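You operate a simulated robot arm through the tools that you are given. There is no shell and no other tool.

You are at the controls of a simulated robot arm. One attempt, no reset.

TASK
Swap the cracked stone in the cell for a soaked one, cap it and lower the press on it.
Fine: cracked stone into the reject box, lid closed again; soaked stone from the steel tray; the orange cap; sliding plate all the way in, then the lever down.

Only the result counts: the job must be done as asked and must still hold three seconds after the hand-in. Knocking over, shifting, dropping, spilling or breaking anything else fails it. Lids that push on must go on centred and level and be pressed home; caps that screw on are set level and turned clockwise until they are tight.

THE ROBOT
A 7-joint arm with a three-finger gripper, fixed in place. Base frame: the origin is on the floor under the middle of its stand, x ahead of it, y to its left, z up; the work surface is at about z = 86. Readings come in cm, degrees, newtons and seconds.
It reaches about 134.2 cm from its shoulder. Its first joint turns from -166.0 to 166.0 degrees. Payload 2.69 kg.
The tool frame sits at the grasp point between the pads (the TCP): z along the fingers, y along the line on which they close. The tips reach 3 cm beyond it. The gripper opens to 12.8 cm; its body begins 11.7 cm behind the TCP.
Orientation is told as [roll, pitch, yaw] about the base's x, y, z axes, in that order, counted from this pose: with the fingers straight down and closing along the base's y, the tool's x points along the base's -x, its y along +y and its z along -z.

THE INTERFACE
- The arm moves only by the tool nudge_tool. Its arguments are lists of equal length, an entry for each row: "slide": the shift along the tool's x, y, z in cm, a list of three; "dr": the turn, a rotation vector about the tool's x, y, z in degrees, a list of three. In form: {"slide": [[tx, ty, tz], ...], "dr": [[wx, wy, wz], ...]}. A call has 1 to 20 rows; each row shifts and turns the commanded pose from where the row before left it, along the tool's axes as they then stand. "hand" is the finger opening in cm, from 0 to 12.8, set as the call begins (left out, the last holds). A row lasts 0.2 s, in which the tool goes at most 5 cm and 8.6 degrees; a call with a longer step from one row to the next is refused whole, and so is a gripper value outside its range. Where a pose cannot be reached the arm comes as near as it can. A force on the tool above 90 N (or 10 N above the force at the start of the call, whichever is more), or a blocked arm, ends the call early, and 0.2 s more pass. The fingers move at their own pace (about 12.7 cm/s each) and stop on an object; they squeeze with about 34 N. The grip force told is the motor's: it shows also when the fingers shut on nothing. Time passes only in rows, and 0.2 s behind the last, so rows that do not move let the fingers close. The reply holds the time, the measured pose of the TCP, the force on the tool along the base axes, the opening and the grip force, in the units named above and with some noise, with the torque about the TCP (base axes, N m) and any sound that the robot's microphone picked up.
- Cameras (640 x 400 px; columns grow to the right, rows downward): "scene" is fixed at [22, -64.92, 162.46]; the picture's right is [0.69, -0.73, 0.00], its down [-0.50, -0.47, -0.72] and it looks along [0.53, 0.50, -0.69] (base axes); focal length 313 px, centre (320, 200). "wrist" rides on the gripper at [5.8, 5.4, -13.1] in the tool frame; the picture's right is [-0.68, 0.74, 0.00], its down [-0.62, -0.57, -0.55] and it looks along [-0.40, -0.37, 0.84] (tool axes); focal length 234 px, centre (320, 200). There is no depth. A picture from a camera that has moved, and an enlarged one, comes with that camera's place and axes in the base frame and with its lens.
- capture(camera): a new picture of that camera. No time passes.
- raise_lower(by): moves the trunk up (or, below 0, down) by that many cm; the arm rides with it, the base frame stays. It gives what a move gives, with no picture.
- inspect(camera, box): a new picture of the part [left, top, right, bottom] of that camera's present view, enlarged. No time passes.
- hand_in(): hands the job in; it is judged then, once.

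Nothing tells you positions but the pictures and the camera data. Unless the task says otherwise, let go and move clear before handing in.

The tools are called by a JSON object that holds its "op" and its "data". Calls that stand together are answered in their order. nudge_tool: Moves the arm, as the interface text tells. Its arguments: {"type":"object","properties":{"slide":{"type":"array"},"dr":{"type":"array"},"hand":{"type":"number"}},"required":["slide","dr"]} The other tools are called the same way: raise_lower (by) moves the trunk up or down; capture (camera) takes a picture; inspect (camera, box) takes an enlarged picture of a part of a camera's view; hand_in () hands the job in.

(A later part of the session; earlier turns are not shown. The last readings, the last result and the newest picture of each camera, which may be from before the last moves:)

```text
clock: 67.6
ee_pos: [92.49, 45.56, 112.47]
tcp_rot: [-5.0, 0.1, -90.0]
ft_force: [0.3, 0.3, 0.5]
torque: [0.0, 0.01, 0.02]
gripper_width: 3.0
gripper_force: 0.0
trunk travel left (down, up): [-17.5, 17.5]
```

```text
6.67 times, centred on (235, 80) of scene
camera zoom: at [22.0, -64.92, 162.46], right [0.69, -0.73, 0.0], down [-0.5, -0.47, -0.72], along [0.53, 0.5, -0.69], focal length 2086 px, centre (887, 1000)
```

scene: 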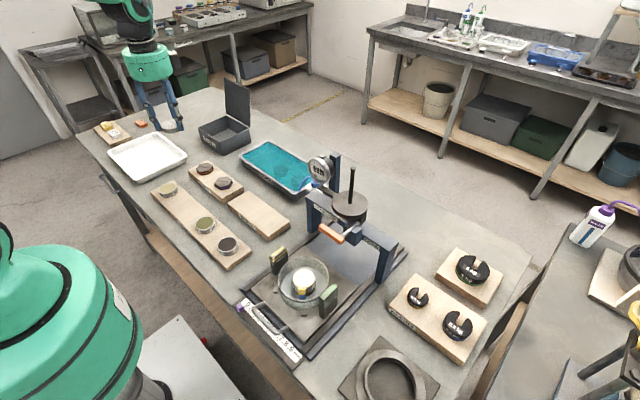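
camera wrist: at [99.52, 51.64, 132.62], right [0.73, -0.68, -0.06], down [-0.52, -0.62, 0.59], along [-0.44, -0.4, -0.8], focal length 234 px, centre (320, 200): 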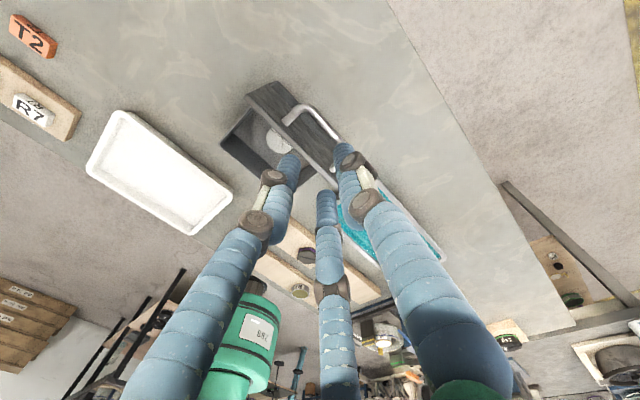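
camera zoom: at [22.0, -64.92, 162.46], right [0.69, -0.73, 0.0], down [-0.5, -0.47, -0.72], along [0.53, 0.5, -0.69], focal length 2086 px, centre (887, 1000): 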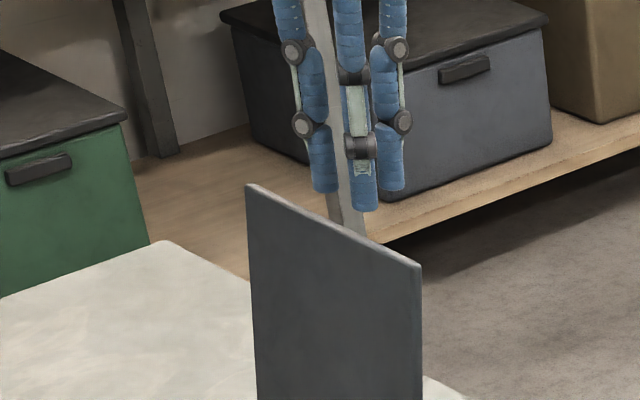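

I need the two lid-side fingers in the narrow gap between lid and bar. My measured x is about 0.25 cm short of the release path, so I'm correcting that and re-measuring.

{"op": "nudge_tool", "data": {"slide": [[0.2, 0.2, 0], [0, 0, 0]], "dr": [[0, 0, 0], [0, 0, 0]]}}

{"op": "nudge_tool", "data": {"slide": [[0, 0, 0]], "dr": [[0, 0, 0]]}}

{"op": "nudge_tool", "data": {"slide": [[0, 0, 0]], "dr": [[0, 0, 0]]}}

```text
clock: 68.2
ee_pos: [92.74, 45.78, 112.59]
tcp_rot: [-5.0, 0.1, -90.0]
ft_force: [0.3, 0.1, -0.5]
torque: [-0.02, 0.02, -0.02]
gripper_width: 3.01
gripper_force: 0.1
trunk travel left (down, up): [-17.5, 17.5]
```

```text
clock: 68.6
ee_pos: [92.8, 45.97, 112.57]
tcp_rot: [-5.1, -0.1, -90.1]
ft_force: [-0.5, 0.0, 1.0]
torque: [0.0, 0.03, -0.01]
gripper_width: 3.0
gripper_force: 0.2
trunk travel left (down, up): [-17.5, 17.5]
```

```text
clock: 69.0
ee_pos: [92.85, 45.87, 112.58]
tcp_rot: [-4.9, 0.0, -90.1]
ft_force: [0.2, 0.6, 0.2]
torque: [-0.03, -0.03, 0.04]
gripper_width: 3.01
gripper_force: 0.0
trunk travel left (down, up): [-17.5, 17.5]
```

{"op": "nudge_tool", "data": {"slide": [[0, 0, 0.8], [0, 0, 0.8], [0, 0, 0.7], [0, 0, 0.7], [0, 0, 0]], "dr": [[0, 0, 0], [0, 0, 0], [0, 0, 0], [0, 0, 0], [0, 0, 0]]}}

{"op": "inspect", "data": {"camera": "wrist", "box": [220, 100, 420, 225]}}

```text
clock: 70.2
ee_pos: [92.59, 46.0, 109.67]
tcp_rot: [-5.0, 0.0, -90.0]
ft_force: [-0.1, -0.3, 0.4]
torque: [0.0, 0.02, -0.03]
gripper_width: 3.04
gripper_force: 0.0
trunk travel left (down, up): [-17.5, 17.5]
```

```text
3.20 times, centred on (320, 162) of wrist
camera zoom: at [98.87, 51.87, 122.17], right [0.73, -0.68, -0.06], down [-0.52, -0.62, 0.6], along [-0.44, -0.4, -0.8], focal length 749 px, centre (320, 320)
```

zoom: 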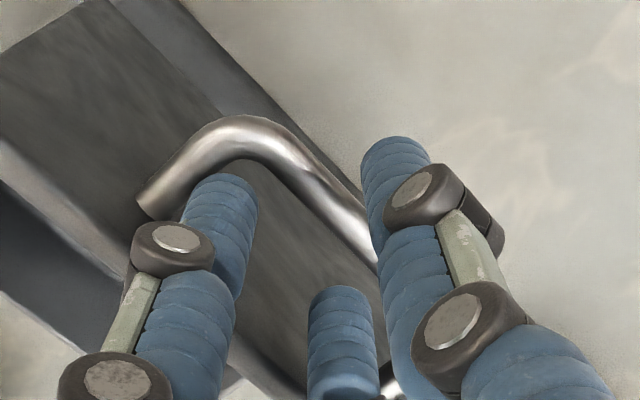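

{"op": "nudge_tool", "data": {"slide": [[0, 0, 0.8], [0, 0, 0.8], [0, 0, 0.8], [0, 0, 0]], "dr": [[0, 0, 0], [0, 0, 0], [0, 0, 0], [0, 0, 0]]}}

{"op": "inspect", "data": {"camera": "wrist", "box": [220, 100, 420, 225]}}

```text
clock: 71.2
ee_pos: [92.18, 45.83, 107.43]
tcp_rot: [-4.9, 0.1, -90.0]
ft_force: [-2.8, -2.8, 4.5]
torque: [-0.05, -0.11, 0.09]
gripper_width: 3.06
gripper_force: 0.0
trunk travel left (down, up): [-17.5, 17.5]
```

```text
3.20 times, centred on (320, 162) of wrist
camera zoom: at [98.52, 51.87, 119.94], right [0.73, -0.68, -0.06], down [-0.52, -0.62, 0.59], along [-0.44, -0.4, -0.8], focal length 749 px, centre (320, 320)
```

zoom: 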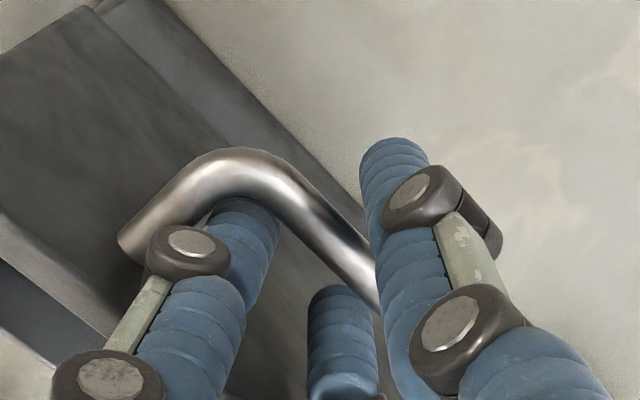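

The fingers straddle the bar again with only light contact. Closing on it.

{"op": "nudge_tool", "data": {"slide": [[0, 0, 0], [0, 0, 0], [0, 0, 0], [0, 0, 0]], "dr": [[0, 0, 0], [0, 0, 0], [0, 0, 0], [0, 0, 0]], "hand": 0}}

{"op": "inspect", "data": {"camera": "scene", "box": [170, 50, 290, 160]}}

```text
clock: 72.2
ee_pos: [92.19, 46.08, 106.84]
tcp_rot: [-5.3, -0.2, -90.0]
ft_force: [-23.4, -1.3, -19.2]
torque: [0.23, 0.26, -0.82]
gripper_width: 1.65
gripper_force: 42.6
trunk travel left (down, up): [-17.5, 17.5]
```

```text
3.64 times, centred on (230, 105) of scene
camera zoom: at [22.0, -64.92, 162.46], right [0.69, -0.73, 0.0], down [-0.5, -0.47, -0.72], along [0.53, 0.5, -0.69], focal length 1138 px, centre (647, 546)
```

zoom: 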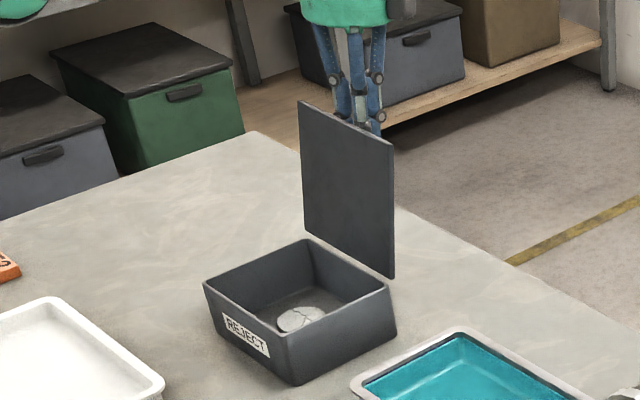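

Gripped at the same width. The recorded arc fits a circle centred at (86.5,94.3) with radius 13.8, so I'll follow it back to close the lid gently.

{"op": "nudge_tool", "data": {"slide": [[0, -0.64, -0.01], [0, -0.65, -0.02], [0, -0.48, -0.13], [0, -0.48, -0.13], [0, -0.93, -0.23], [0, 0, 0]], "dr": [[-1.25, 0, 0], [-1.25, 0, 0], [-1.25, 0, 0], [-1.25, 0, 0], [0, 0, 0], [0, 0, 0]]}}

{"op": "inspect", "data": {"camera": "scene", "box": [170, 50, 290, 160]}}

```text
clock: 73.6
ee_pos: [89.07, 45.95, 107.89]
tcp_rot: [-0.1, 0.0, -90.0]
ft_force: [-2.9, 3.6, -9.2]
torque: [0.1, 0.07, -0.63]
gripper_width: 1.65
gripper_force: 42.1
trunk travel left (down, up): [-17.5, 17.5]
```

```text
3.64 times, centred on (230, 105) of scene
camera zoom: at [22.0, -64.92, 162.46], right [0.69, -0.73, 0.0], down [-0.5, -0.47, -0.72], along [0.53, 0.5, -0.69], focal length 1138 px, centre (647, 546)
```

zoom: 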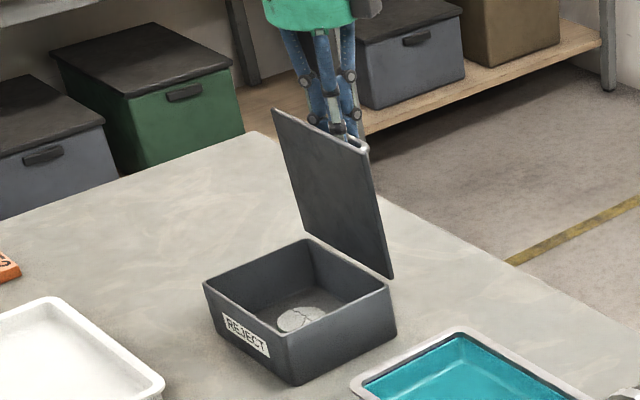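

{"op": "nudge_tool", "data": {"slide": [[0, -1.05, -0.05], [0, -0.96, -0.06], [0, -0.96, 0.0], [0, -0.96, 0.07], [0, -0.955, 0.134], [0, -0.944, 0.2], [0, -0.927, 0.265], [0, 0, 0]], "dr": [[0, 0, 0], [0, 0, 0], [0, 0, 0], [0, 0, 0], [0, 0, 0], [0, 0, 0], [0, 0, 0], [0, 0, 0]]}}

{"op": "inspect", "data": {"camera": "scene", "box": [170, 50, 290, 160]}}

```text
clock: 75.4
ee_pos: [82.36, 46.1, 107.53]
tcp_rot: [0.0, 0.0, -90.0]
ft_force: [-5.6, 8.7, 17.1]
torque: [0.15, 0.04, -0.61]
gripper_width: 1.67
gripper_force: 42.0
trunk travel left (down, up): [-17.5, 17.5]
```

```text
3.64 times, centred on (230, 105) of scene
camera zoom: at [22.0, -64.92, 162.46], right [0.69, -0.73, 0.0], down [-0.5, -0.47, -0.72], along [0.53, 0.5, -0.69], focal length 1138 px, centre (647, 546)
```

zoom: 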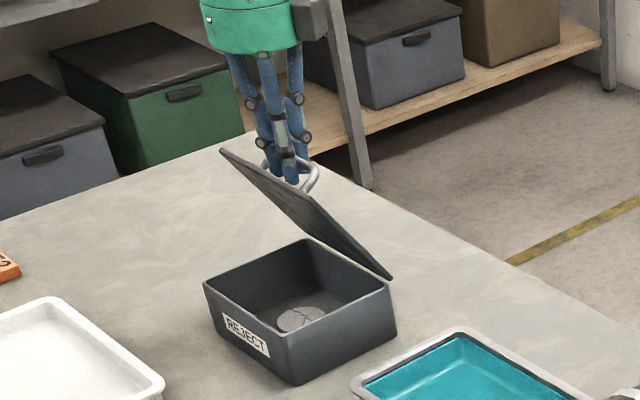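

{"op": "nudge_tool", "data": {"slide": [[0, -1.0, 0.19], [0, -0.882, 0.392], [0, -0.851, 0.453], [0, -0.818, 0.511], [0, -0.781, 0.567], [0, -0.738, 0.62], [0, 0, 0]], "dr": [[0, 0, 0], [0, 0, 0], [0, 0, 0], [0, 0, 0], [0, 0, 0], [0, 0, 0], [0, 0, 0]]}}

{"op": "inspect", "data": {"camera": "scene", "box": [170, 50, 290, 160]}}

```text
clock: 77.0
ee_pos: [77.28, 46.03, 104.4]
tcp_rot: [0.0, -0.1, -90.0]
ft_force: [-0.3, 18.7, -1.4]
torque: [0.42, 0.02, -0.37]
gripper_width: 1.64
gripper_force: 41.8
trunk travel left (down, up): [-17.5, 17.5]
```

```text
3.64 times, centred on (230, 105) of scene
camera zoom: at [22.0, -64.92, 162.46], right [0.69, -0.73, 0.0], down [-0.5, -0.47, -0.72], along [0.53, 0.5, -0.69], focal length 1138 px, centre (647, 546)
```

zoom: 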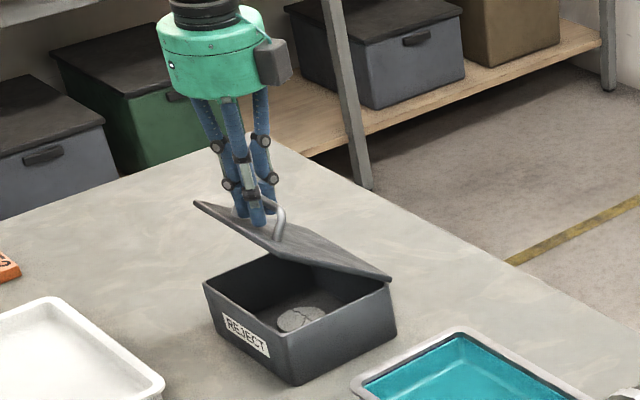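

{"op": "nudge_tool", "data": {"slide": [[0.2, -0.928, 0.938], [0, -0.763, 0.925], [0, -0.679, 0.989], [0, -0.48, 0.83], [0, 0, 0]], "dr": [[0, 0, 0], [0, 0, 0], [0, 0, 0], [0, 0, 0], [0, 0, 0]]}}

{"op": "inspect", "data": {"camera": "scene", "box": [170, 50, 290, 160]}}

```text
clock: 78.2
ee_pos: [74.33, 46.03, 100.84]
tcp_rot: [0.0, -0.1, -90.0]
ft_force: [-9.7, -16.0, 2.8]
torque: [-0.5, 0.08, -0.29]
gripper_width: 1.66
gripper_force: 42.4
trunk travel left (down, up): [-17.5, 17.5]
```

```text
3.64 times, centred on (230, 105) of scene
camera zoom: at [22.0, -64.92, 162.46], right [0.69, -0.73, 0.0], down [-0.5, -0.47, -0.72], along [0.53, 0.5, -0.69], focal length 1138 px, centre (647, 546)
```

zoom: 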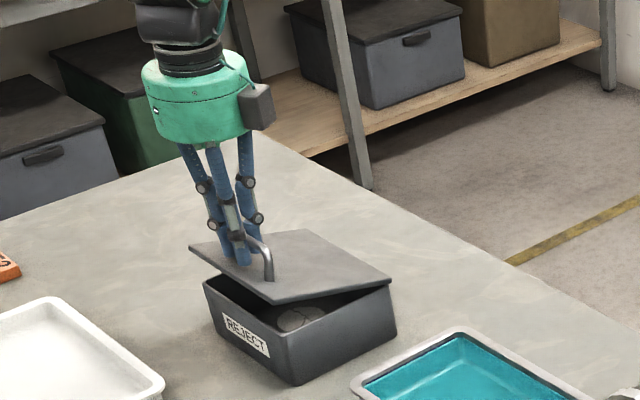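

{"op": "nudge_tool", "data": {"slide": [[-0.1, -0.48, 0.86], [0, -0.36, 0.88], [0, -0.26, 0.75], [0, 0, 0]], "dr": [[0, 0, 0], [0, 0, 0], [0, 0, 0], [0, 0, 0]]}}

{"op": "inspect", "data": {"camera": "scene", "box": [170, 50, 290, 160]}}

```text
clock: 79.2
ee_pos: [73.47, 46.03, 98.49]
tcp_rot: [0.0, 0.0, -90.0]
ft_force: [-6.6, -22.9, 2.3]
torque: [-0.11, 0.02, -0.14]
gripper_width: 1.65
gripper_force: 42.1
trunk travel left (down, up): [-17.5, 17.5]
```

```text
3.64 times, centred on (230, 105) of scene
camera zoom: at [22.0, -64.92, 162.46], right [0.69, -0.73, 0.0], down [-0.5, -0.47, -0.72], along [0.53, 0.5, -0.69], focal length 1138 px, centre (647, 546)
```

zoom: 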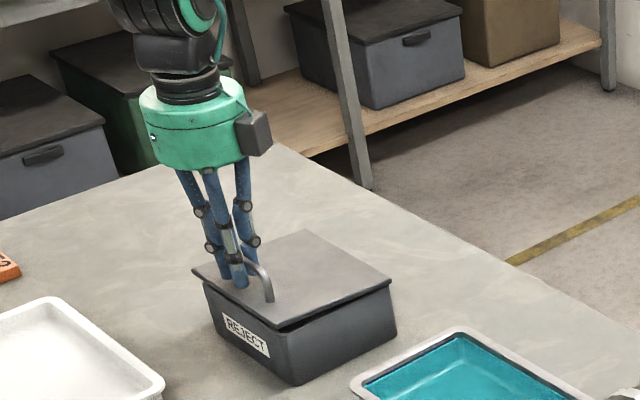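

{"op": "nudge_tool", "data": {"slide": [[-0.25, -0.12, 0.15], [0, -0.05, 0.2], [0, 0, 0]], "dr": [[0, 0, 0], [0, 0, 0], [0, 0, 0]]}}

{"op": "inspect", "data": {"camera": "scene", "box": [190, 90, 270, 160]}}

```text
clock: 80.0
ee_pos: [73.12, 46.0, 98.1]
tcp_rot: [0.1, 0.1, -90.0]
ft_force: [0.9, 15.9, 1.1]
torque: [1.17, -0.09, 0.01]
gripper_width: 1.63
gripper_force: 42.0
trunk travel left (down, up): [-17.5, 17.5]
```

```text
5.71 times, centred on (230, 125) of scene
camera zoom: at [22.0, -64.92, 162.46], right [0.69, -0.73, 0.0], down [-0.5, -0.47, -0.72], along [0.53, 0.5, -0.69], focal length 1788 px, centre (834, 629)
```

zoom: 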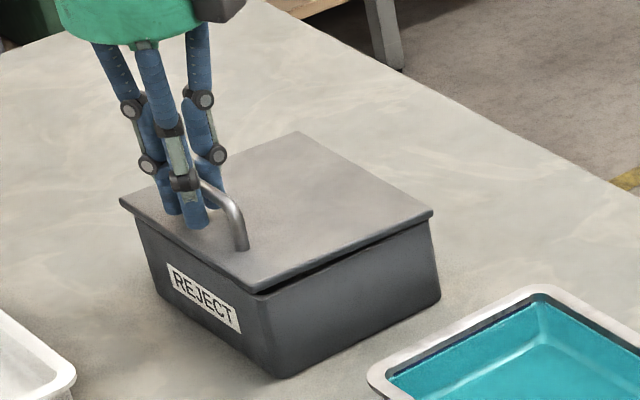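

{"op": "nudge_tool", "data": {"slide": [[0.1, -0.06, 0.2], [0, -0.06, 0.2], [0, -0.04, 0.15], [0, 0, 0]], "dr": [[0, 0, 0], [0, 0, 0], [0, 0, 0], [0, 0, 0]]}}

{"op": "inspect", "data": {"camera": "scene", "box": [190, 90, 270, 160]}}

```text
clock: 81.0
ee_pos: [73.08, 45.86, 97.49]
tcp_rot: [0.2, 0.0, -90.0]
ft_force: [2.2, 20.8, 8.4]
torque: [0.03, -0.05, 0.07]
gripper_width: 1.61
gripper_force: 42.4
trunk travel left (down, up): [-17.5, 17.5]
```

```text
5.71 times, centred on (230, 125) of scene
camera zoom: at [22.0, -64.92, 162.46], right [0.69, -0.73, 0.0], down [-0.5, -0.47, -0.72], along [0.53, 0.5, -0.69], focal length 1788 px, centre (834, 629)
```

zoom: 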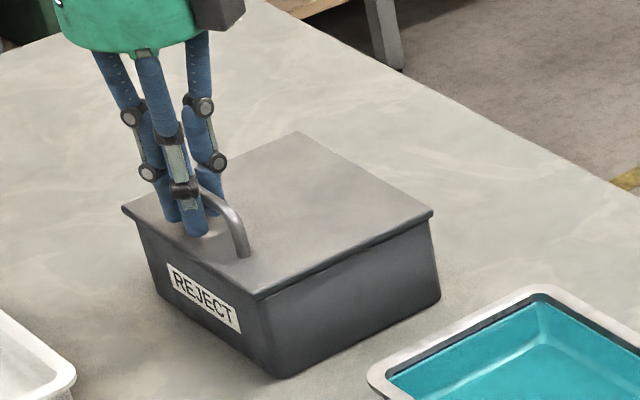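

The lid is closed flush again. Relieving the side load, opening and rising off the handle.

{"op": "nudge_tool", "data": {"slide": [[0.2, 0, -0.1], [0, 0, 0]], "dr": [[0, 0, 0], [0, 0, 0]]}}

{"op": "nudge_tool", "data": {"slide": [[0, 0, 0], [0, 0, 0], [0, 0, 0]], "dr": [[0, 0, 0], [0, 0, 0], [0, 0, 0]], "hand": 5}}

{"op": "nudge_tool", "data": {"slide": [[0, 0, -1], [0, 0, -2], [0, 0, -3], [0, 0, -4], [0, 0, -4], [0, 0, -4], [0, 0, 0]], "dr": [[0, 0, 0], [0, 0, 0], [0, 0, 0], [0, 0, 0], [0, 0, 0], [0, 0, 0], [0, 0, 0]]}}

{"op": "inspect", "data": {"camera": "scene", "box": [180, 90, 270, 160]}}

```text
clock: 81.6
ee_pos: [73.09, 45.97, 97.56]
tcp_rot: [-0.1, -0.1, -90.0]
ft_force: [7.4, 4.2, 5.5]
torque: [-0.03, -0.1, 0.0]
gripper_width: 1.63
gripper_force: 42.1
trunk travel left (down, up): [-17.5, 17.5]
```

```text
clock: 82.4
ee_pos: [73.09, 46.04, 97.55]
tcp_rot: [0.0, 0.1, -90.0]
ft_force: [0.1, -0.4, 1.1]
torque: [-0.01, 0.06, -0.03]
gripper_width: 5.02
gripper_force: 0.0
trunk travel left (down, up): [-17.5, 17.5]
```

```text
clock: 84.0
ee_pos: [72.88, 46.01, 115.54]
tcp_rot: [0.1, 0.0, -89.9]
ft_force: [0.0, 0.4, 0.4]
torque: [0.02, -0.02, 0.0]
gripper_width: 5.03
gripper_force: 0.1
trunk travel left (down, up): [-17.5, 17.5]
```

```text
5.71 times, centred on (225, 125) of scene
camera zoom: at [22.0, -64.92, 162.46], right [0.69, -0.73, 0.0], down [-0.5, -0.47, -0.72], along [0.53, 0.5, -0.69], focal length 1788 px, centre (863, 629)
```

zoom: 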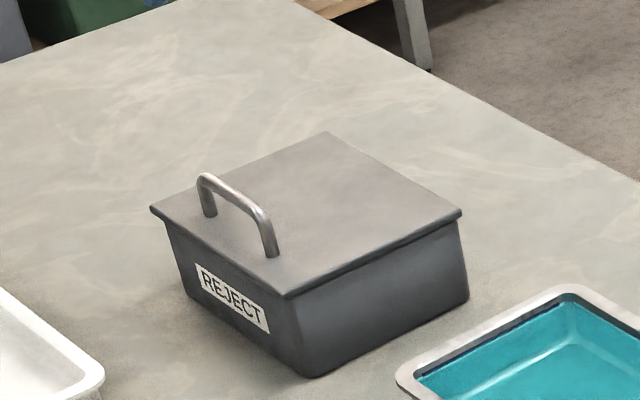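

The lid looks exactly as it did at the start. Next I go to the soak tray: yaw back to 0° so no finger points at the neighbouring stone, and hover above the stone at about (81,11.7).

{"op": "nudge_tool", "data": {"slide": [[0, 0, 0], [0, 0, 0], [0, 0, 0], [0, 0, 0], [0, 0, 0], [0, 0, 0], [0, 0, 0], [0, 0, 0], [0, 0, 0], [0, 0, 0], [0, 0, 0], [-1.01, -4.29, 0.6], [-1.01, -4.29, 0.6], [-1.01, -4.29, 0.6], [-1.01, -4.29, 0.6], [-1.01, -4.29, 0.6], [-1.01, -4.29, 0.6], [-1.01, -4.29, 0.6], [-1.01, -4.29, 0.6], [0, 0, 0]], "dr": [[0, 0, -8.182], [0, 0, -8.182], [0, 0, -8.182], [0, 0, -8.182], [0, 0, -8.182], [0, 0, -8.182], [0, 0, -8.182], [0, 0, -8.182], [0, 0, -8.182], [0, 0, -8.182], [0, 0, -8.182], [0, 0, 0], [0, 0, 0], [0, 0, 0], [0, 0, 0], [0, 0, 0], [0, 0, 0], [0, 0, 0], [0, 0, 0], [0, 0, 0]], "hand": 8}}

{"op": "capture", "data": {"camera": "wrist"}}

{"op": "inspect", "data": {"camera": "wrist", "box": [230, 110, 410, 230]}}

{"op": "inspect", "data": {"camera": "scene", "box": [220, 100, 340, 210]}}

```text
clock: 88.2
ee_pos: [81.3, 12.0, 110.71]
tcp_rot: [0.0, 0.0, -0.1]
ft_force: [0.1, -0.9, 0.2]
torque: [0.07, 0.01, 0.0]
gripper_width: 7.99
gripper_force: 0.0
trunk travel left (down, up): [-17.5, 17.5]
```

```text
taken
camera wrist: at [75.46, 17.36, 123.83], right [0.68, 0.74, 0.0], down [0.62, -0.57, 0.55], along [0.4, -0.37, -0.84], focal length 234 px, centre (320, 200)
```

wrist: 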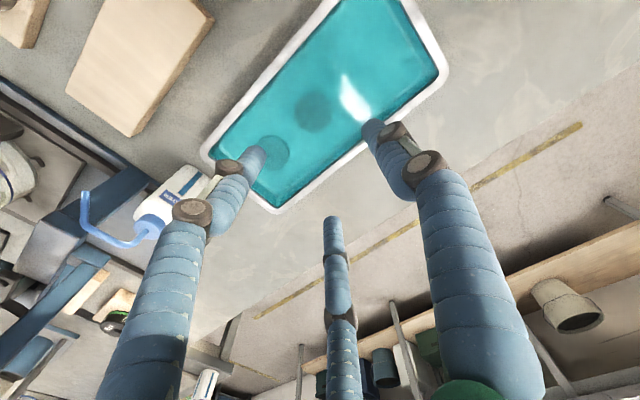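

```text
3.33 times, centred on (320, 170) of wrist
camera zoom: at [75.46, 17.36, 123.83], right [0.68, 0.74, 0.0], down [0.62, -0.57, 0.55], along [0.4, -0.37, -0.84], focal length 781 px, centre (320, 300)
```

zoom: 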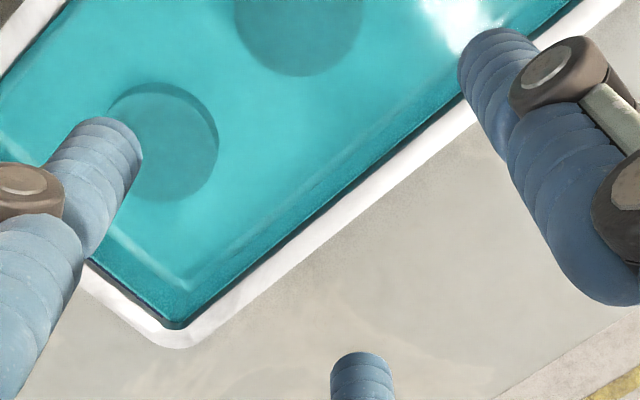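

```text
3.64 times, centred on (280, 155) of scene
camera zoom: at [22.0, -64.92, 162.46], right [0.69, -0.73, 0.0], down [-0.5, -0.47, -0.72], along [0.53, 0.5, -0.69], focal length 1138 px, centre (466, 364)
```

zoom: 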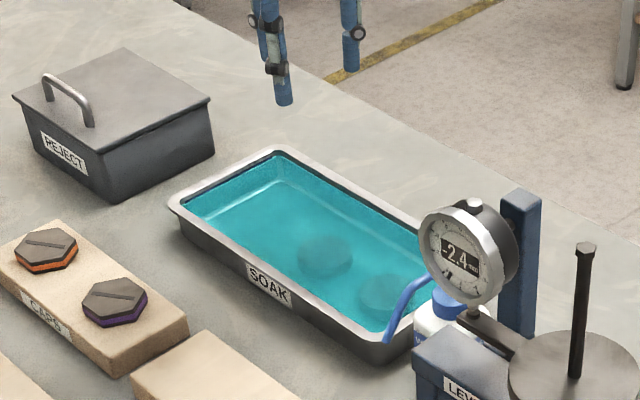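

{"op": "inspect", "data": {"camera": "wrist", "box": [270, 70, 360, 140]}}

{"op": "inspect", "data": {"camera": "scene", "box": [285, 155, 335, 195]}}

```text
5.71 times, centred on (315, 105) of wrist
camera zoom: at [75.46, 17.36, 123.83], right [0.68, 0.74, 0.0], down [0.62, -0.57, 0.55], along [0.4, -0.37, -0.84], focal length 1338 px, centre (349, 743)
```

zoom: 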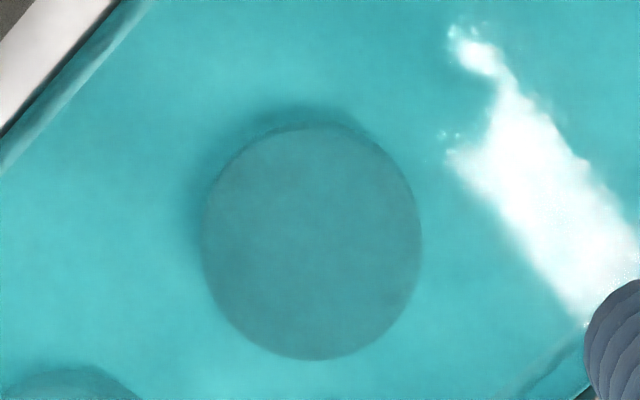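

```text
10.00 times, centred on (310, 175) of scene
camera zoom: at [22.0, -64.92, 162.46], right [0.69, -0.73, 0.0], down [-0.5, -0.47, -0.72], along [0.53, 0.5, -0.69], focal length 3129 px, centre (420, 450)
```

zoom: 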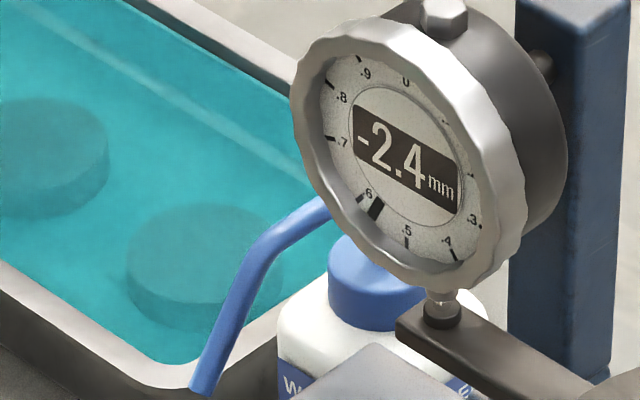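

The submerged stone is at about (80.7,11.3). I'll align over it, lower to just above the water and re-check.

{"op": "nudge_tool", "data": {"slide": [[0.65, -0.65, 3.0], [0, 0, 4.0], [0, 0, 4.0], [0, 0, 2.5], [0, 0, 0]], "dr": [[0, 0, 0], [0, 0, 0], [0, 0, 0], [0, 0, 0], [0, 0, 0]], "hand": 7.4}}

{"op": "capture", "data": {"camera": "wrist"}}

{"op": "inspect", "data": {"camera": "wrist", "box": [240, 100, 400, 220]}}

{"op": "inspect", "data": {"camera": "scene", "box": [230, 100, 340, 200]}}

```text
clock: 89.4
ee_pos: [80.26, 11.05, 97.4]
tcp_rot: [0.0, 0.0, -0.2]
ft_force: [0.1, -0.4, -0.4]
torque: [-0.02, -0.01, 0.04]
gripper_width: 7.41
gripper_force: 0.0
trunk travel left (down, up): [-17.5, 17.5]
```

```text
taken
camera wrist: at [74.43, 16.46, 110.44], right [0.68, 0.74, 0.0], down [0.62, -0.57, 0.55], along [0.4, -0.37, -0.84], focal length 234 px, centre (320, 200)
```

wrist: 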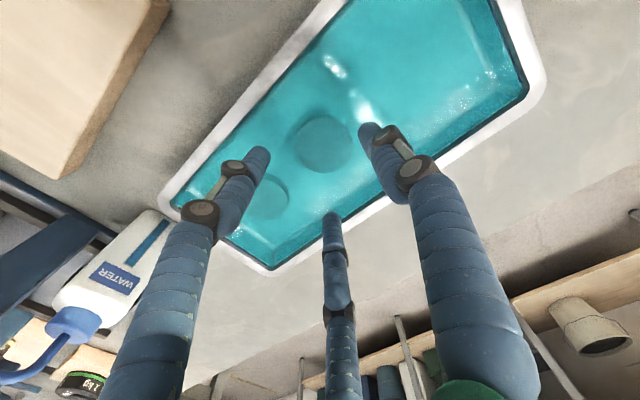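

```text
3.33 times, centred on (320, 160) of wrist
camera zoom: at [74.43, 16.46, 110.44], right [0.68, 0.74, 0.0], down [0.62, -0.57, 0.55], along [0.4, -0.37, -0.84], focal length 781 px, centre (320, 333)
```

zoom: 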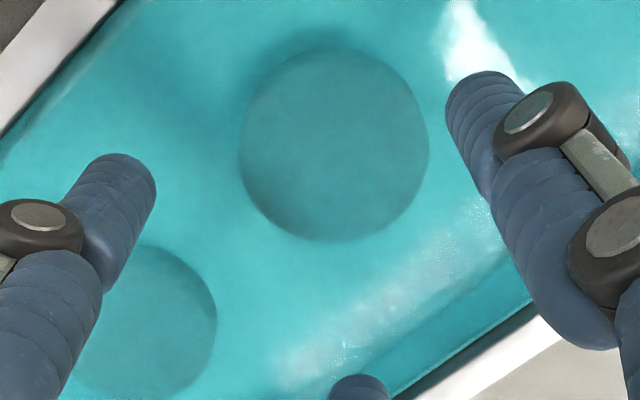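

```text
4.00 times, centred on (285, 150) of scene
camera zoom: at [22.0, -64.92, 162.46], right [0.69, -0.73, 0.0], down [-0.5, -0.47, -0.72], along [0.53, 0.5, -0.69], focal length 1252 px, centre (460, 400)
```

zoom: 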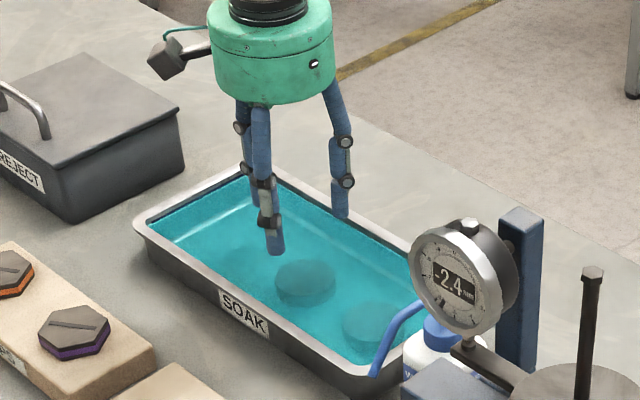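

{"op": "nudge_tool", "data": {"slide": [[-0.2, 0.4, 1.5], [0, 0, 2.0], [0, 0, 1.5], [0, 0, 0]], "dr": [[0, 0, 0], [0, 0, 0], [0, 0, 0], [0, 0, 0]]}}

{"op": "inspect", "data": {"camera": "wrist", "box": [240, 110, 400, 230]}}

{"op": "inspect", "data": {"camera": "scene", "box": [260, 130, 330, 190]}}

```text
clock: 90.4
ee_pos: [80.46, 11.31, 92.25]
tcp_rot: [0.0, 0.1, 0.1]
ft_force: [0.3, 0.5, 0.4]
torque: [0.03, 0.01, 0.05]
gripper_width: 7.42
gripper_force: 0.0
trunk travel left (down, up): [-17.5, 17.5]
```

```text
3.33 times, centred on (320, 170) of wrist
camera zoom: at [74.56, 16.81, 105.26], right [0.68, 0.74, 0.0], down [0.62, -0.57, 0.55], along [0.4, -0.37, -0.84], focal length 781 px, centre (320, 300)
```

zoom: 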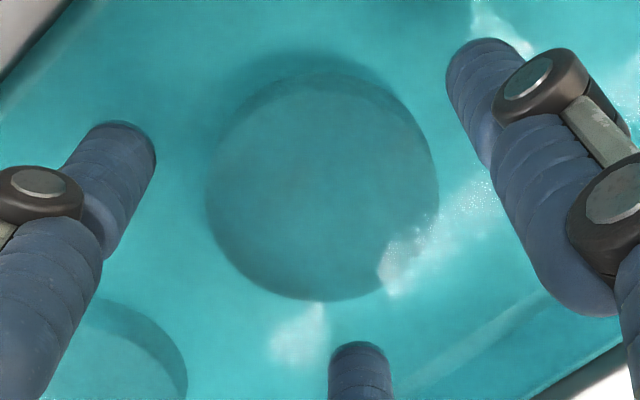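

```text
6.67 times, centred on (295, 160) of scene
camera zoom: at [22.0, -64.92, 162.46], right [0.69, -0.73, 0.0], down [-0.5, -0.47, -0.72], along [0.53, 0.5, -0.69], focal length 2086 px, centre (487, 467)
```

zoom: 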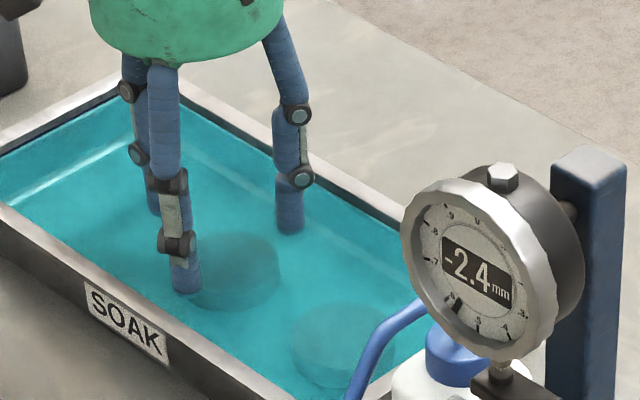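

Nearly centred. Lowering gently until the fingertips reach the tray floor.

{"op": "nudge_tool", "data": {"slide": [[0, 0.2, 0.4], [0, 0, 0.4], [0, 0, 0]], "dr": [[0, 0, 0], [0, 0, 0], [0, 0, 0]]}}

{"op": "nudge_tool", "data": {"slide": [[0, 0, 0.2], [0, 0, 0.2], [0, 0, 0]], "dr": [[0, 0, 0], [0, 0, 0], [0, 0, 0]]}}

{"op": "inspect", "data": {"camera": "scene", "box": [260, 130, 330, 190]}}

{"op": "inspect", "data": {"camera": "wrist", "box": [240, 110, 400, 230]}}

```text
clock: 91.2
ee_pos: [80.51, 11.67, 91.48]
tcp_rot: [0.0, 0.0, 0.0]
ft_force: [-0.1, -0.1, -0.2]
torque: [0.0, -0.05, 0.01]
gripper_width: 7.42
gripper_force: 0.2
trunk travel left (down, up): [-17.5, 17.5]
```

```text
clock: 92.0
ee_pos: [80.43, 11.79, 91.12]
tcp_rot: [0.0, 0.0, -0.1]
ft_force: [1.0, 0.3, 0.0]
torque: [0.01, 0.01, 0.01]
gripper_width: 7.4
gripper_force: 0.0
trunk travel left (down, up): [-17.5, 17.5]
```

```text
6.67 times, centred on (295, 160) of scene
camera zoom: at [22.0, -64.92, 162.46], right [0.69, -0.73, 0.0], down [-0.5, -0.47, -0.72], along [0.53, 0.5, -0.69], focal length 2086 px, centre (487, 467)
```

zoom: 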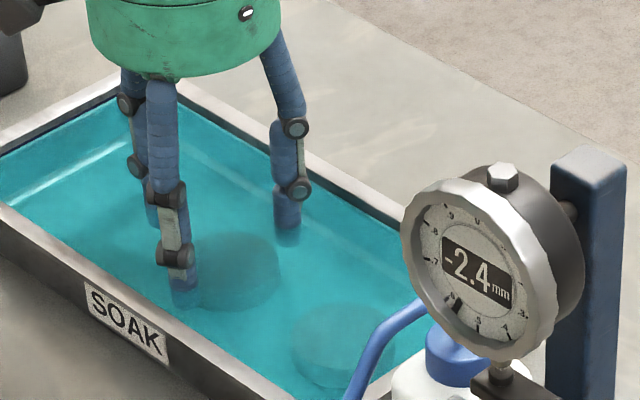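

```text
3.33 times, centred on (320, 170) of wrist
camera zoom: at [74.6, 17.15, 104.2], right [0.68, 0.74, 0.0], down [0.62, -0.57, 0.55], along [0.4, -0.37, -0.84], focal length 781 px, centre (320, 300)
```

zoom: 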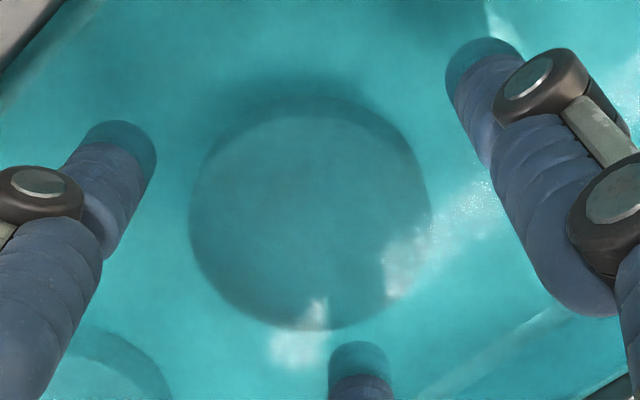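

{"op": "nudge_tool", "data": {"slide": [[0.1, -0.15, 0.2], [0, 0, 0.2], [0, 0, 0]], "dr": [[0, 0, 0], [0, 0, 0], [0, 0, 0]]}}

{"op": "nudge_tool", "data": {"slide": [[0, 0, 0.2], [0, 0, 0.15], [0, 0, 0]], "dr": [[0, 0, 0], [0, 0, 0], [0, 0, 0]]}}

```text
clock: 92.8
ee_pos: [80.4, 11.62, 90.71]
tcp_rot: [0.0, -0.1, 0.0]
ft_force: [-0.7, -1.6, 0.8]
torque: [0.02, 0.0, 0.01]
gripper_width: 7.44
gripper_force: 0.0
trunk travel left (down, up): [-17.5, 17.5]
```

```text
clock: 93.6
ee_pos: [80.41, 11.64, 90.32]
tcp_rot: [0.0, 0.0, -0.1]
ft_force: [-0.7, 0.4, -0.9]
torque: [0.0, 0.0, -0.02]
gripper_width: 7.38
gripper_force: 0.0
trunk travel left (down, up): [-17.5, 17.5]
```

{"op": "nudge_tool", "data": {"slide": [[0, 0, 0.15], [0, 0, 0.15], [0, 0, 0]], "dr": [[0, 0, 0], [0, 0, 0], [0, 0, 0]]}}

{"op": "nudge_tool", "data": {"slide": [[0, 0, 0.15], [0, 0, 0]], "dr": [[0, 0, 0], [0, 0, 0]]}}

```text
clock: 94.4
ee_pos: [80.43, 11.6, 90.15]
tcp_rot: [0.0, 0.0, 0.0]
ft_force: [0.0, 0.0, 0.7]
torque: [0.04, 0.0, 0.02]
gripper_width: 7.4
gripper_force: 0.2
trunk travel left (down, up): [-17.5, 17.5]
```

```text
clock: 95.0
ee_pos: [80.58, 11.59, 89.97]
tcp_rot: [0.0, 0.0, 0.1]
ft_force: [0.1, -0.7, 0.1]
torque: [0.02, -0.01, 0.0]
gripper_width: 7.4
gripper_force: 0.1
trunk travel left (down, up): [-17.5, 17.5]
```

I'm close to the tray floor. Before gripping, I'll take a closer look at how the ring's seat looks, to know how deep the stone sits.

{"op": "inspect", "data": {"camera": "scene", "box": [286, 256, 326, 296]}}

{"op": "inspect", "data": {"camera": "wrist", "box": [240, 110, 400, 230]}}

{"op": "inspect", "data": {"camera": "scene", "box": [260, 130, 330, 190]}}

```text
10.00 times, centred on (306, 276) of scene
camera zoom: at [22.0, -64.92, 162.46], right [0.69, -0.73, 0.0], down [-0.5, -0.47, -0.72], along [0.53, 0.5, -0.69], focal length 3129 px, centre (460, -560)
```

zoom: 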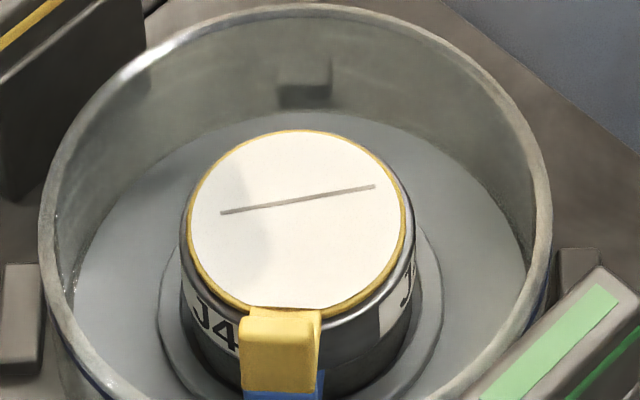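

```text
3.33 times, centred on (320, 170) of wrist
camera zoom: at [74.61, 16.98, 102.93], right [0.68, 0.74, 0.0], down [0.62, -0.57, 0.55], along [0.4, -0.37, -0.84], focal length 781 px, centre (320, 300)
```

zoom: 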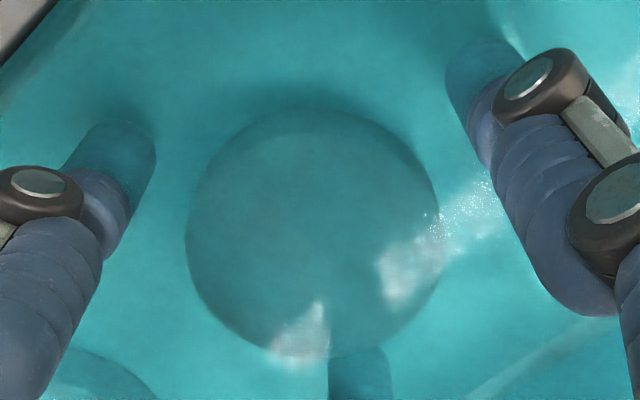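

```text
6.67 times, centred on (295, 160) of scene
camera zoom: at [22.0, -64.92, 162.46], right [0.69, -0.73, 0.0], down [-0.5, -0.47, -0.72], along [0.53, 0.5, -0.69], focal length 2086 px, centre (487, 467)
```

zoom: 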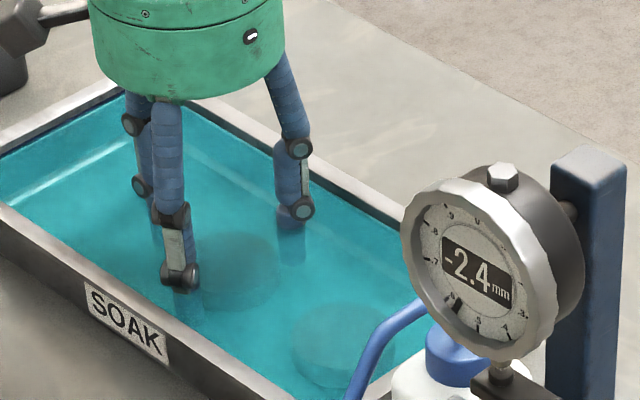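

The paper is flush with the ring top, and the stone is about 1.35 cm thick. I'll find the tray floor by touch so I can set the grip height exactly.

{"op": "nudge_tool", "data": {"slide": [[0, 0, 0.15], [0, 0, 0]], "dr": [[0, 0, 0], [0, 0, 0]]}}

{"op": "nudge_tool", "data": {"slide": [[0, 0, 0.15], [0, 0, 0]], "dr": [[0, 0, 0], [0, 0, 0]]}}

```text
clock: 95.6
ee_pos: [80.51, 11.52, 89.81]
tcp_rot: [0.0, 0.0, -0.1]
ft_force: [0.1, 0.1, -0.1]
torque: [-0.04, -0.01, 0.0]
gripper_width: 7.4
gripper_force: 0.1
trunk travel left (down, up): [-17.5, 17.5]
```

```text
clock: 96.2
ee_pos: [80.59, 11.56, 89.62]
tcp_rot: [0.0, 0.0, 0.1]
ft_force: [-0.2, 0.5, 0.0]
torque: [0.02, -0.01, 0.03]
gripper_width: 7.42
gripper_force: 0.1
trunk travel left (down, up): [-17.5, 17.5]
```

{"op": "nudge_tool", "data": {"slide": [[0, 0, 0.12], [0, 0, 0]], "dr": [[0, 0, 0], [0, 0, 0]]}}

{"op": "nudge_tool", "data": {"slide": [[0, 0, 0.12], [0, 0, 0]], "dr": [[0, 0, 0], [0, 0, 0]]}}

```text
clock: 96.8
ee_pos: [80.64, 11.54, 89.51]
tcp_rot: [0.0, 0.0, 0.0]
ft_force: [-0.1, -0.7, 0.8]
torque: [-0.01, -0.01, 0.03]
gripper_width: 7.36
gripper_force: 0.0
trunk travel left (down, up): [-17.5, 17.5]
```

```text
clock: 97.4
ee_pos: [80.66, 11.41, 89.38]
tcp_rot: [0.0, 0.1, 0.1]
ft_force: [-0.1, -0.4, 0.3]
torque: [0.01, 0.02, 0.03]
gripper_width: 7.41
gripper_force: 0.1
trunk travel left (down, up): [-17.5, 17.5]
```

{"op": "nudge_tool", "data": {"slide": [[0, 0, 0.12], [0, 0, 0]], "dr": [[0, 0, 0], [0, 0, 0]]}}

{"op": "nudge_tool", "data": {"slide": [[0, 0, 0.12], [0, 0, 0]], "dr": [[0, 0, 0], [0, 0, 0]]}}

```text
clock: 98.0
ee_pos: [80.67, 11.52, 89.31]
tcp_rot: [0.0, -0.2, -0.2]
ft_force: [-4.6, -3.2, 13.2]
torque: [-0.63, 1.0, -0.06]
gripper_width: 7.46
gripper_force: 7.8
trunk travel left (down, up): [-17.5, 17.5]
```

```text
clock: 98.6
ee_pos: [80.57, 11.51, 89.23]
tcp_rot: [-0.1, -0.3, -0.1]
ft_force: [6.7, -12.7, 26.0]
torque: [-1.1, 0.98, 0.7]
gripper_width: 7.67
gripper_force: 1.8
trunk travel left (down, up): [-17.5, 17.5]
```

The floor is at fingertip z≈86.3. Raising so the tips sit about 0.5 cm above the stone's underside, then gripping.

{"op": "nudge_tool", "data": {"slide": [[0, 0, -0.3], [0, 0, -0.4], [0, 0, 0]], "dr": [[0, 0, 0], [0, 0, 0], [0, 0, 0]]}}

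{"op": "nudge_tool", "data": {"slide": [[0, 0, 0], [0, 0, 0], [0, 0, 0], [0, 0, 0]], "dr": [[0, 0, 0], [0, 0, 0], [0, 0, 0], [0, 0, 0]], "hand": 4.5}}

{"op": "inspect", "data": {"camera": "wrist", "box": [240, 110, 400, 230]}}

```text
clock: 99.4
ee_pos: [80.41, 11.71, 89.6]
tcp_rot: [0.1, 0.1, -0.1]
ft_force: [-0.1, -0.8, -0.4]
torque: [0.02, 0.01, 0.0]
gripper_width: 7.39
gripper_force: 0.1
trunk travel left (down, up): [-17.5, 17.5]
```

```text
clock: 100.4
ee_pos: [80.56, 11.72, 89.69]
tcp_rot: [0.0, 0.1, -0.1]
ft_force: [0.4, 0.0, 0.0]
torque: [0.0, 0.01, -0.01]
gripper_width: 5.47
gripper_force: 33.7
trunk travel left (down, up): [-17.5, 17.5]
```

```text
3.33 times, centred on (320, 170) of wrist
camera zoom: at [74.61, 17.1, 102.75], right [0.68, 0.74, 0.0], down [0.62, -0.57, 0.55], along [0.4, -0.37, -0.84], focal length 781 px, centre (320, 300)
```

zoom: 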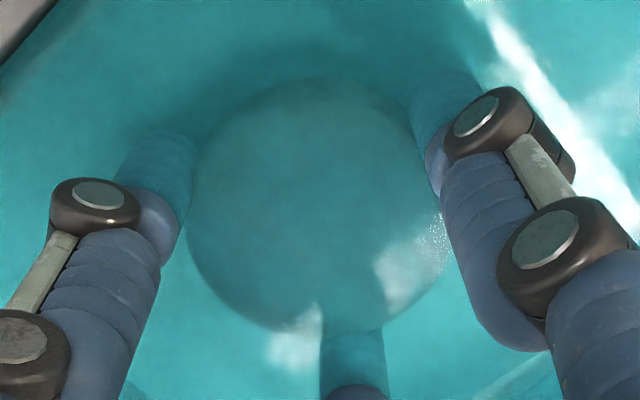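

Gripped the soaked stone at 5.47 cm. Lifting slowly out of the water.

{"op": "nudge_tool", "data": {"slide": [[0, 0, -0.3], [0, 0, -0.5], [0, 0, -0.8], [0, 0, -1.0], [0, 0, -1.5], [0, 0, -2], [0, 0, -2.5], [0, 0, -3], [0, 0, -3], [0, 0, -3], [0, 0, -3], [0, 0, -3], [0, 0, -3], [0, 0, -2], [0, 0, 0], [0, 0, 0], [0, 0, 0]], "dr": [[0, 0, 0], [0, 0, 0], [0, 0, 0], [0, 0, 0], [0, 0, 0], [0, 0, 0], [0, 0, 0], [0, 0, 0], [0, 0, 0], [0, 0, 0], [0, 0, 0], [0, 0, 0], [0, 0, 0], [0, 0, 0], [0, 0, 0], [0, 0, 0], [0, 0, 0]]}}

{"op": "inspect", "data": {"camera": "wrist", "box": [240, 110, 400, 230]}}

{"op": "inspect", "data": {"camera": "scene", "box": [220, 50, 340, 190]}}

```text
clock: 104.0
ee_pos: [80.52, 11.67, 118.27]
tcp_rot: [-0.1, 0.0, 0.0]
ft_force: [0.0, 0.6, -0.7]
torque: [-0.01, -0.05, 0.0]
gripper_width: 5.47
gripper_force: 34.4
trunk travel left (down, up): [-17.5, 17.5]
```

```text
3.33 times, centred on (320, 170) of wrist
camera zoom: at [74.61, 17.01, 131.39], right [0.68, 0.74, 0.0], down [0.62, -0.57, 0.55], along [0.4, -0.37, -0.84], focal length 781 px, centre (320, 300)
```

zoom: 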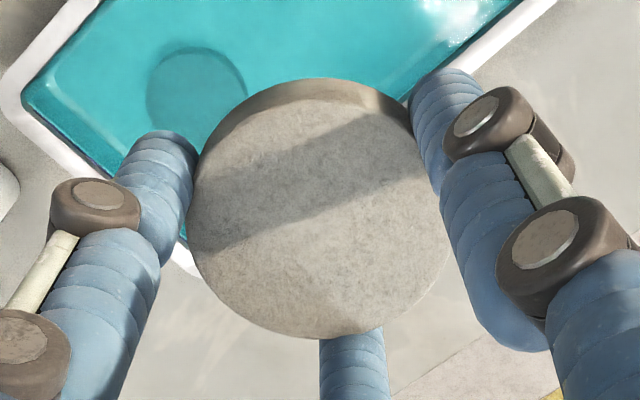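

```text
2.86 times, centred on (280, 120) of scene
camera zoom: at [22.0, -64.92, 162.46], right [0.69, -0.73, 0.0], down [-0.5, -0.47, -0.72], along [0.53, 0.5, -0.69], focal length 894 px, centre (434, 429)
```

zoom: 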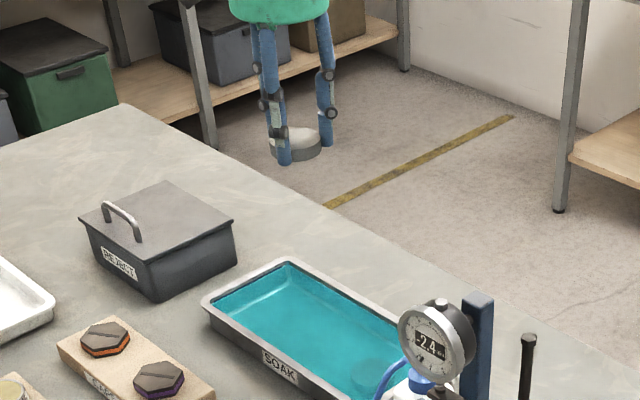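

The stone is intact and level in the grip. Rotating back to yaw -45° and carrying it to the cell by the same safe route.

{"op": "nudge_tool", "data": {"slide": [[0, 0, 0], [0, 0, 0], [0, 0, 0], [0, 0, 0], [0, 0, 0], [0, 0, 0], [1.5, -1.5, 0], [3.0, -3.0, 0], [3.0, -3.0, 0], [3.0, -3.0, 0], [3.0, -3.0, 0], [3.0, -3.0, 0], [3.0, -3.0, 0], [1.4, -1.4, 0], [0, 0, 0]], "dr": [[0, 0, 7.5], [0, 0, 7.5], [0, 0, 7.5], [0, 0, 7.5], [0, 0, 7.5], [0, 0, 7.5], [0, 0, 0], [0, 0, 0], [0, 0, 0], [0, 0, 0], [0, 0, 0], [0, 0, 0], [0, 0, 0], [0, 0, 0], [0, 0, 0]]}}

{"op": "nudge_tool", "data": {"slide": [[-1.5, -1.5, 0], [-3.0, -3.0, 0], [-3.0, -3.0, 0], [-3.0, -3.0, 0], [-3.0, -3.0, 0], [-3.0, -3.0, 0], [-3.0, -3.0, 0], [-3.0, -3.0, 0], [-3.0, -3.0, 0], [-3.0, -3.0, 0], [-1.5, -1.5, 0], [-0.6, -0.6, 0], [0, 0, 0], [0, 0, 0]], "dr": [[0, 0, 0], [0, 0, 0], [0, 0, 0], [0, 0, 0], [0, 0, 0], [0, 0, 0], [0, 0, 0], [0, 0, 0], [0, 0, 0], [0, 0, 0], [0, 0, 0], [0, 0, 0], [0, 0, 0], [0, 0, 0]]}}

{"op": "capture", "data": {"camera": "wrist"}}

{"op": "inspect", "data": {"camera": "scene", "box": [240, 190, 380, 310]}}

```text
clock: 107.2
ee_pos: [51.05, 11.72, 118.31]
tcp_rot: [0.0, 0.0, -45.0]
ft_force: [-0.4, 0.2, -2.3]
torque: [0.03, -0.01, -0.01]
gripper_width: 5.48
gripper_force: 33.7
trunk travel left (down, up): [-17.5, 17.5]
```

```text
clock: 110.2
ee_pos: [50.98, -31.69, 118.43]
tcp_rot: [0.0, -0.1, -45.0]
ft_force: [0.1, -0.4, -0.5]
torque: [-0.03, 0.04, -0.01]
gripper_width: 5.45
gripper_force: 33.8
trunk travel left (down, up): [-17.5, 17.5]
```

```text
taken
camera wrist: at [50.52, -23.83, 131.54], right [1.0, 0.04, 0.0], down [0.03, -0.84, 0.55], along [0.02, -0.55, -0.84], focal length 234 px, centre (320, 200)
```

wrist: 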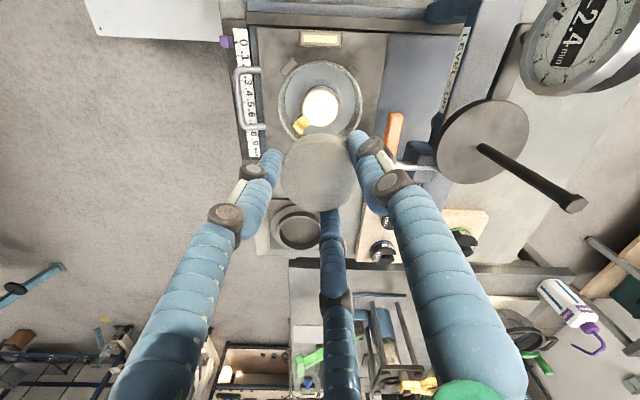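

```text
3.33 times, centred on (310, 250) of scene
camera zoom: at [22.0, -64.92, 162.46], right [0.69, -0.73, 0.0], down [-0.5, -0.47, -0.72], along [0.53, 0.5, -0.69], focal length 1043 px, centre (353, 33)
```

zoom: 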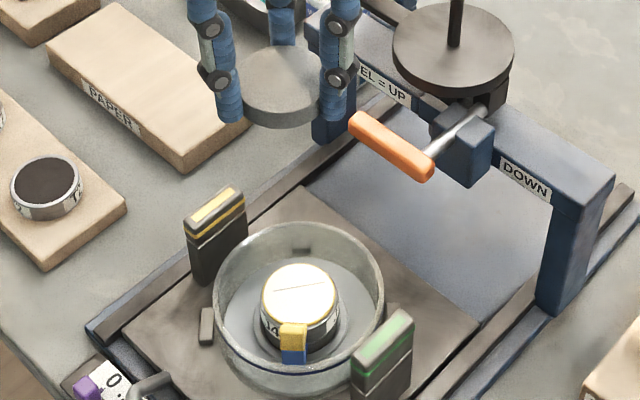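

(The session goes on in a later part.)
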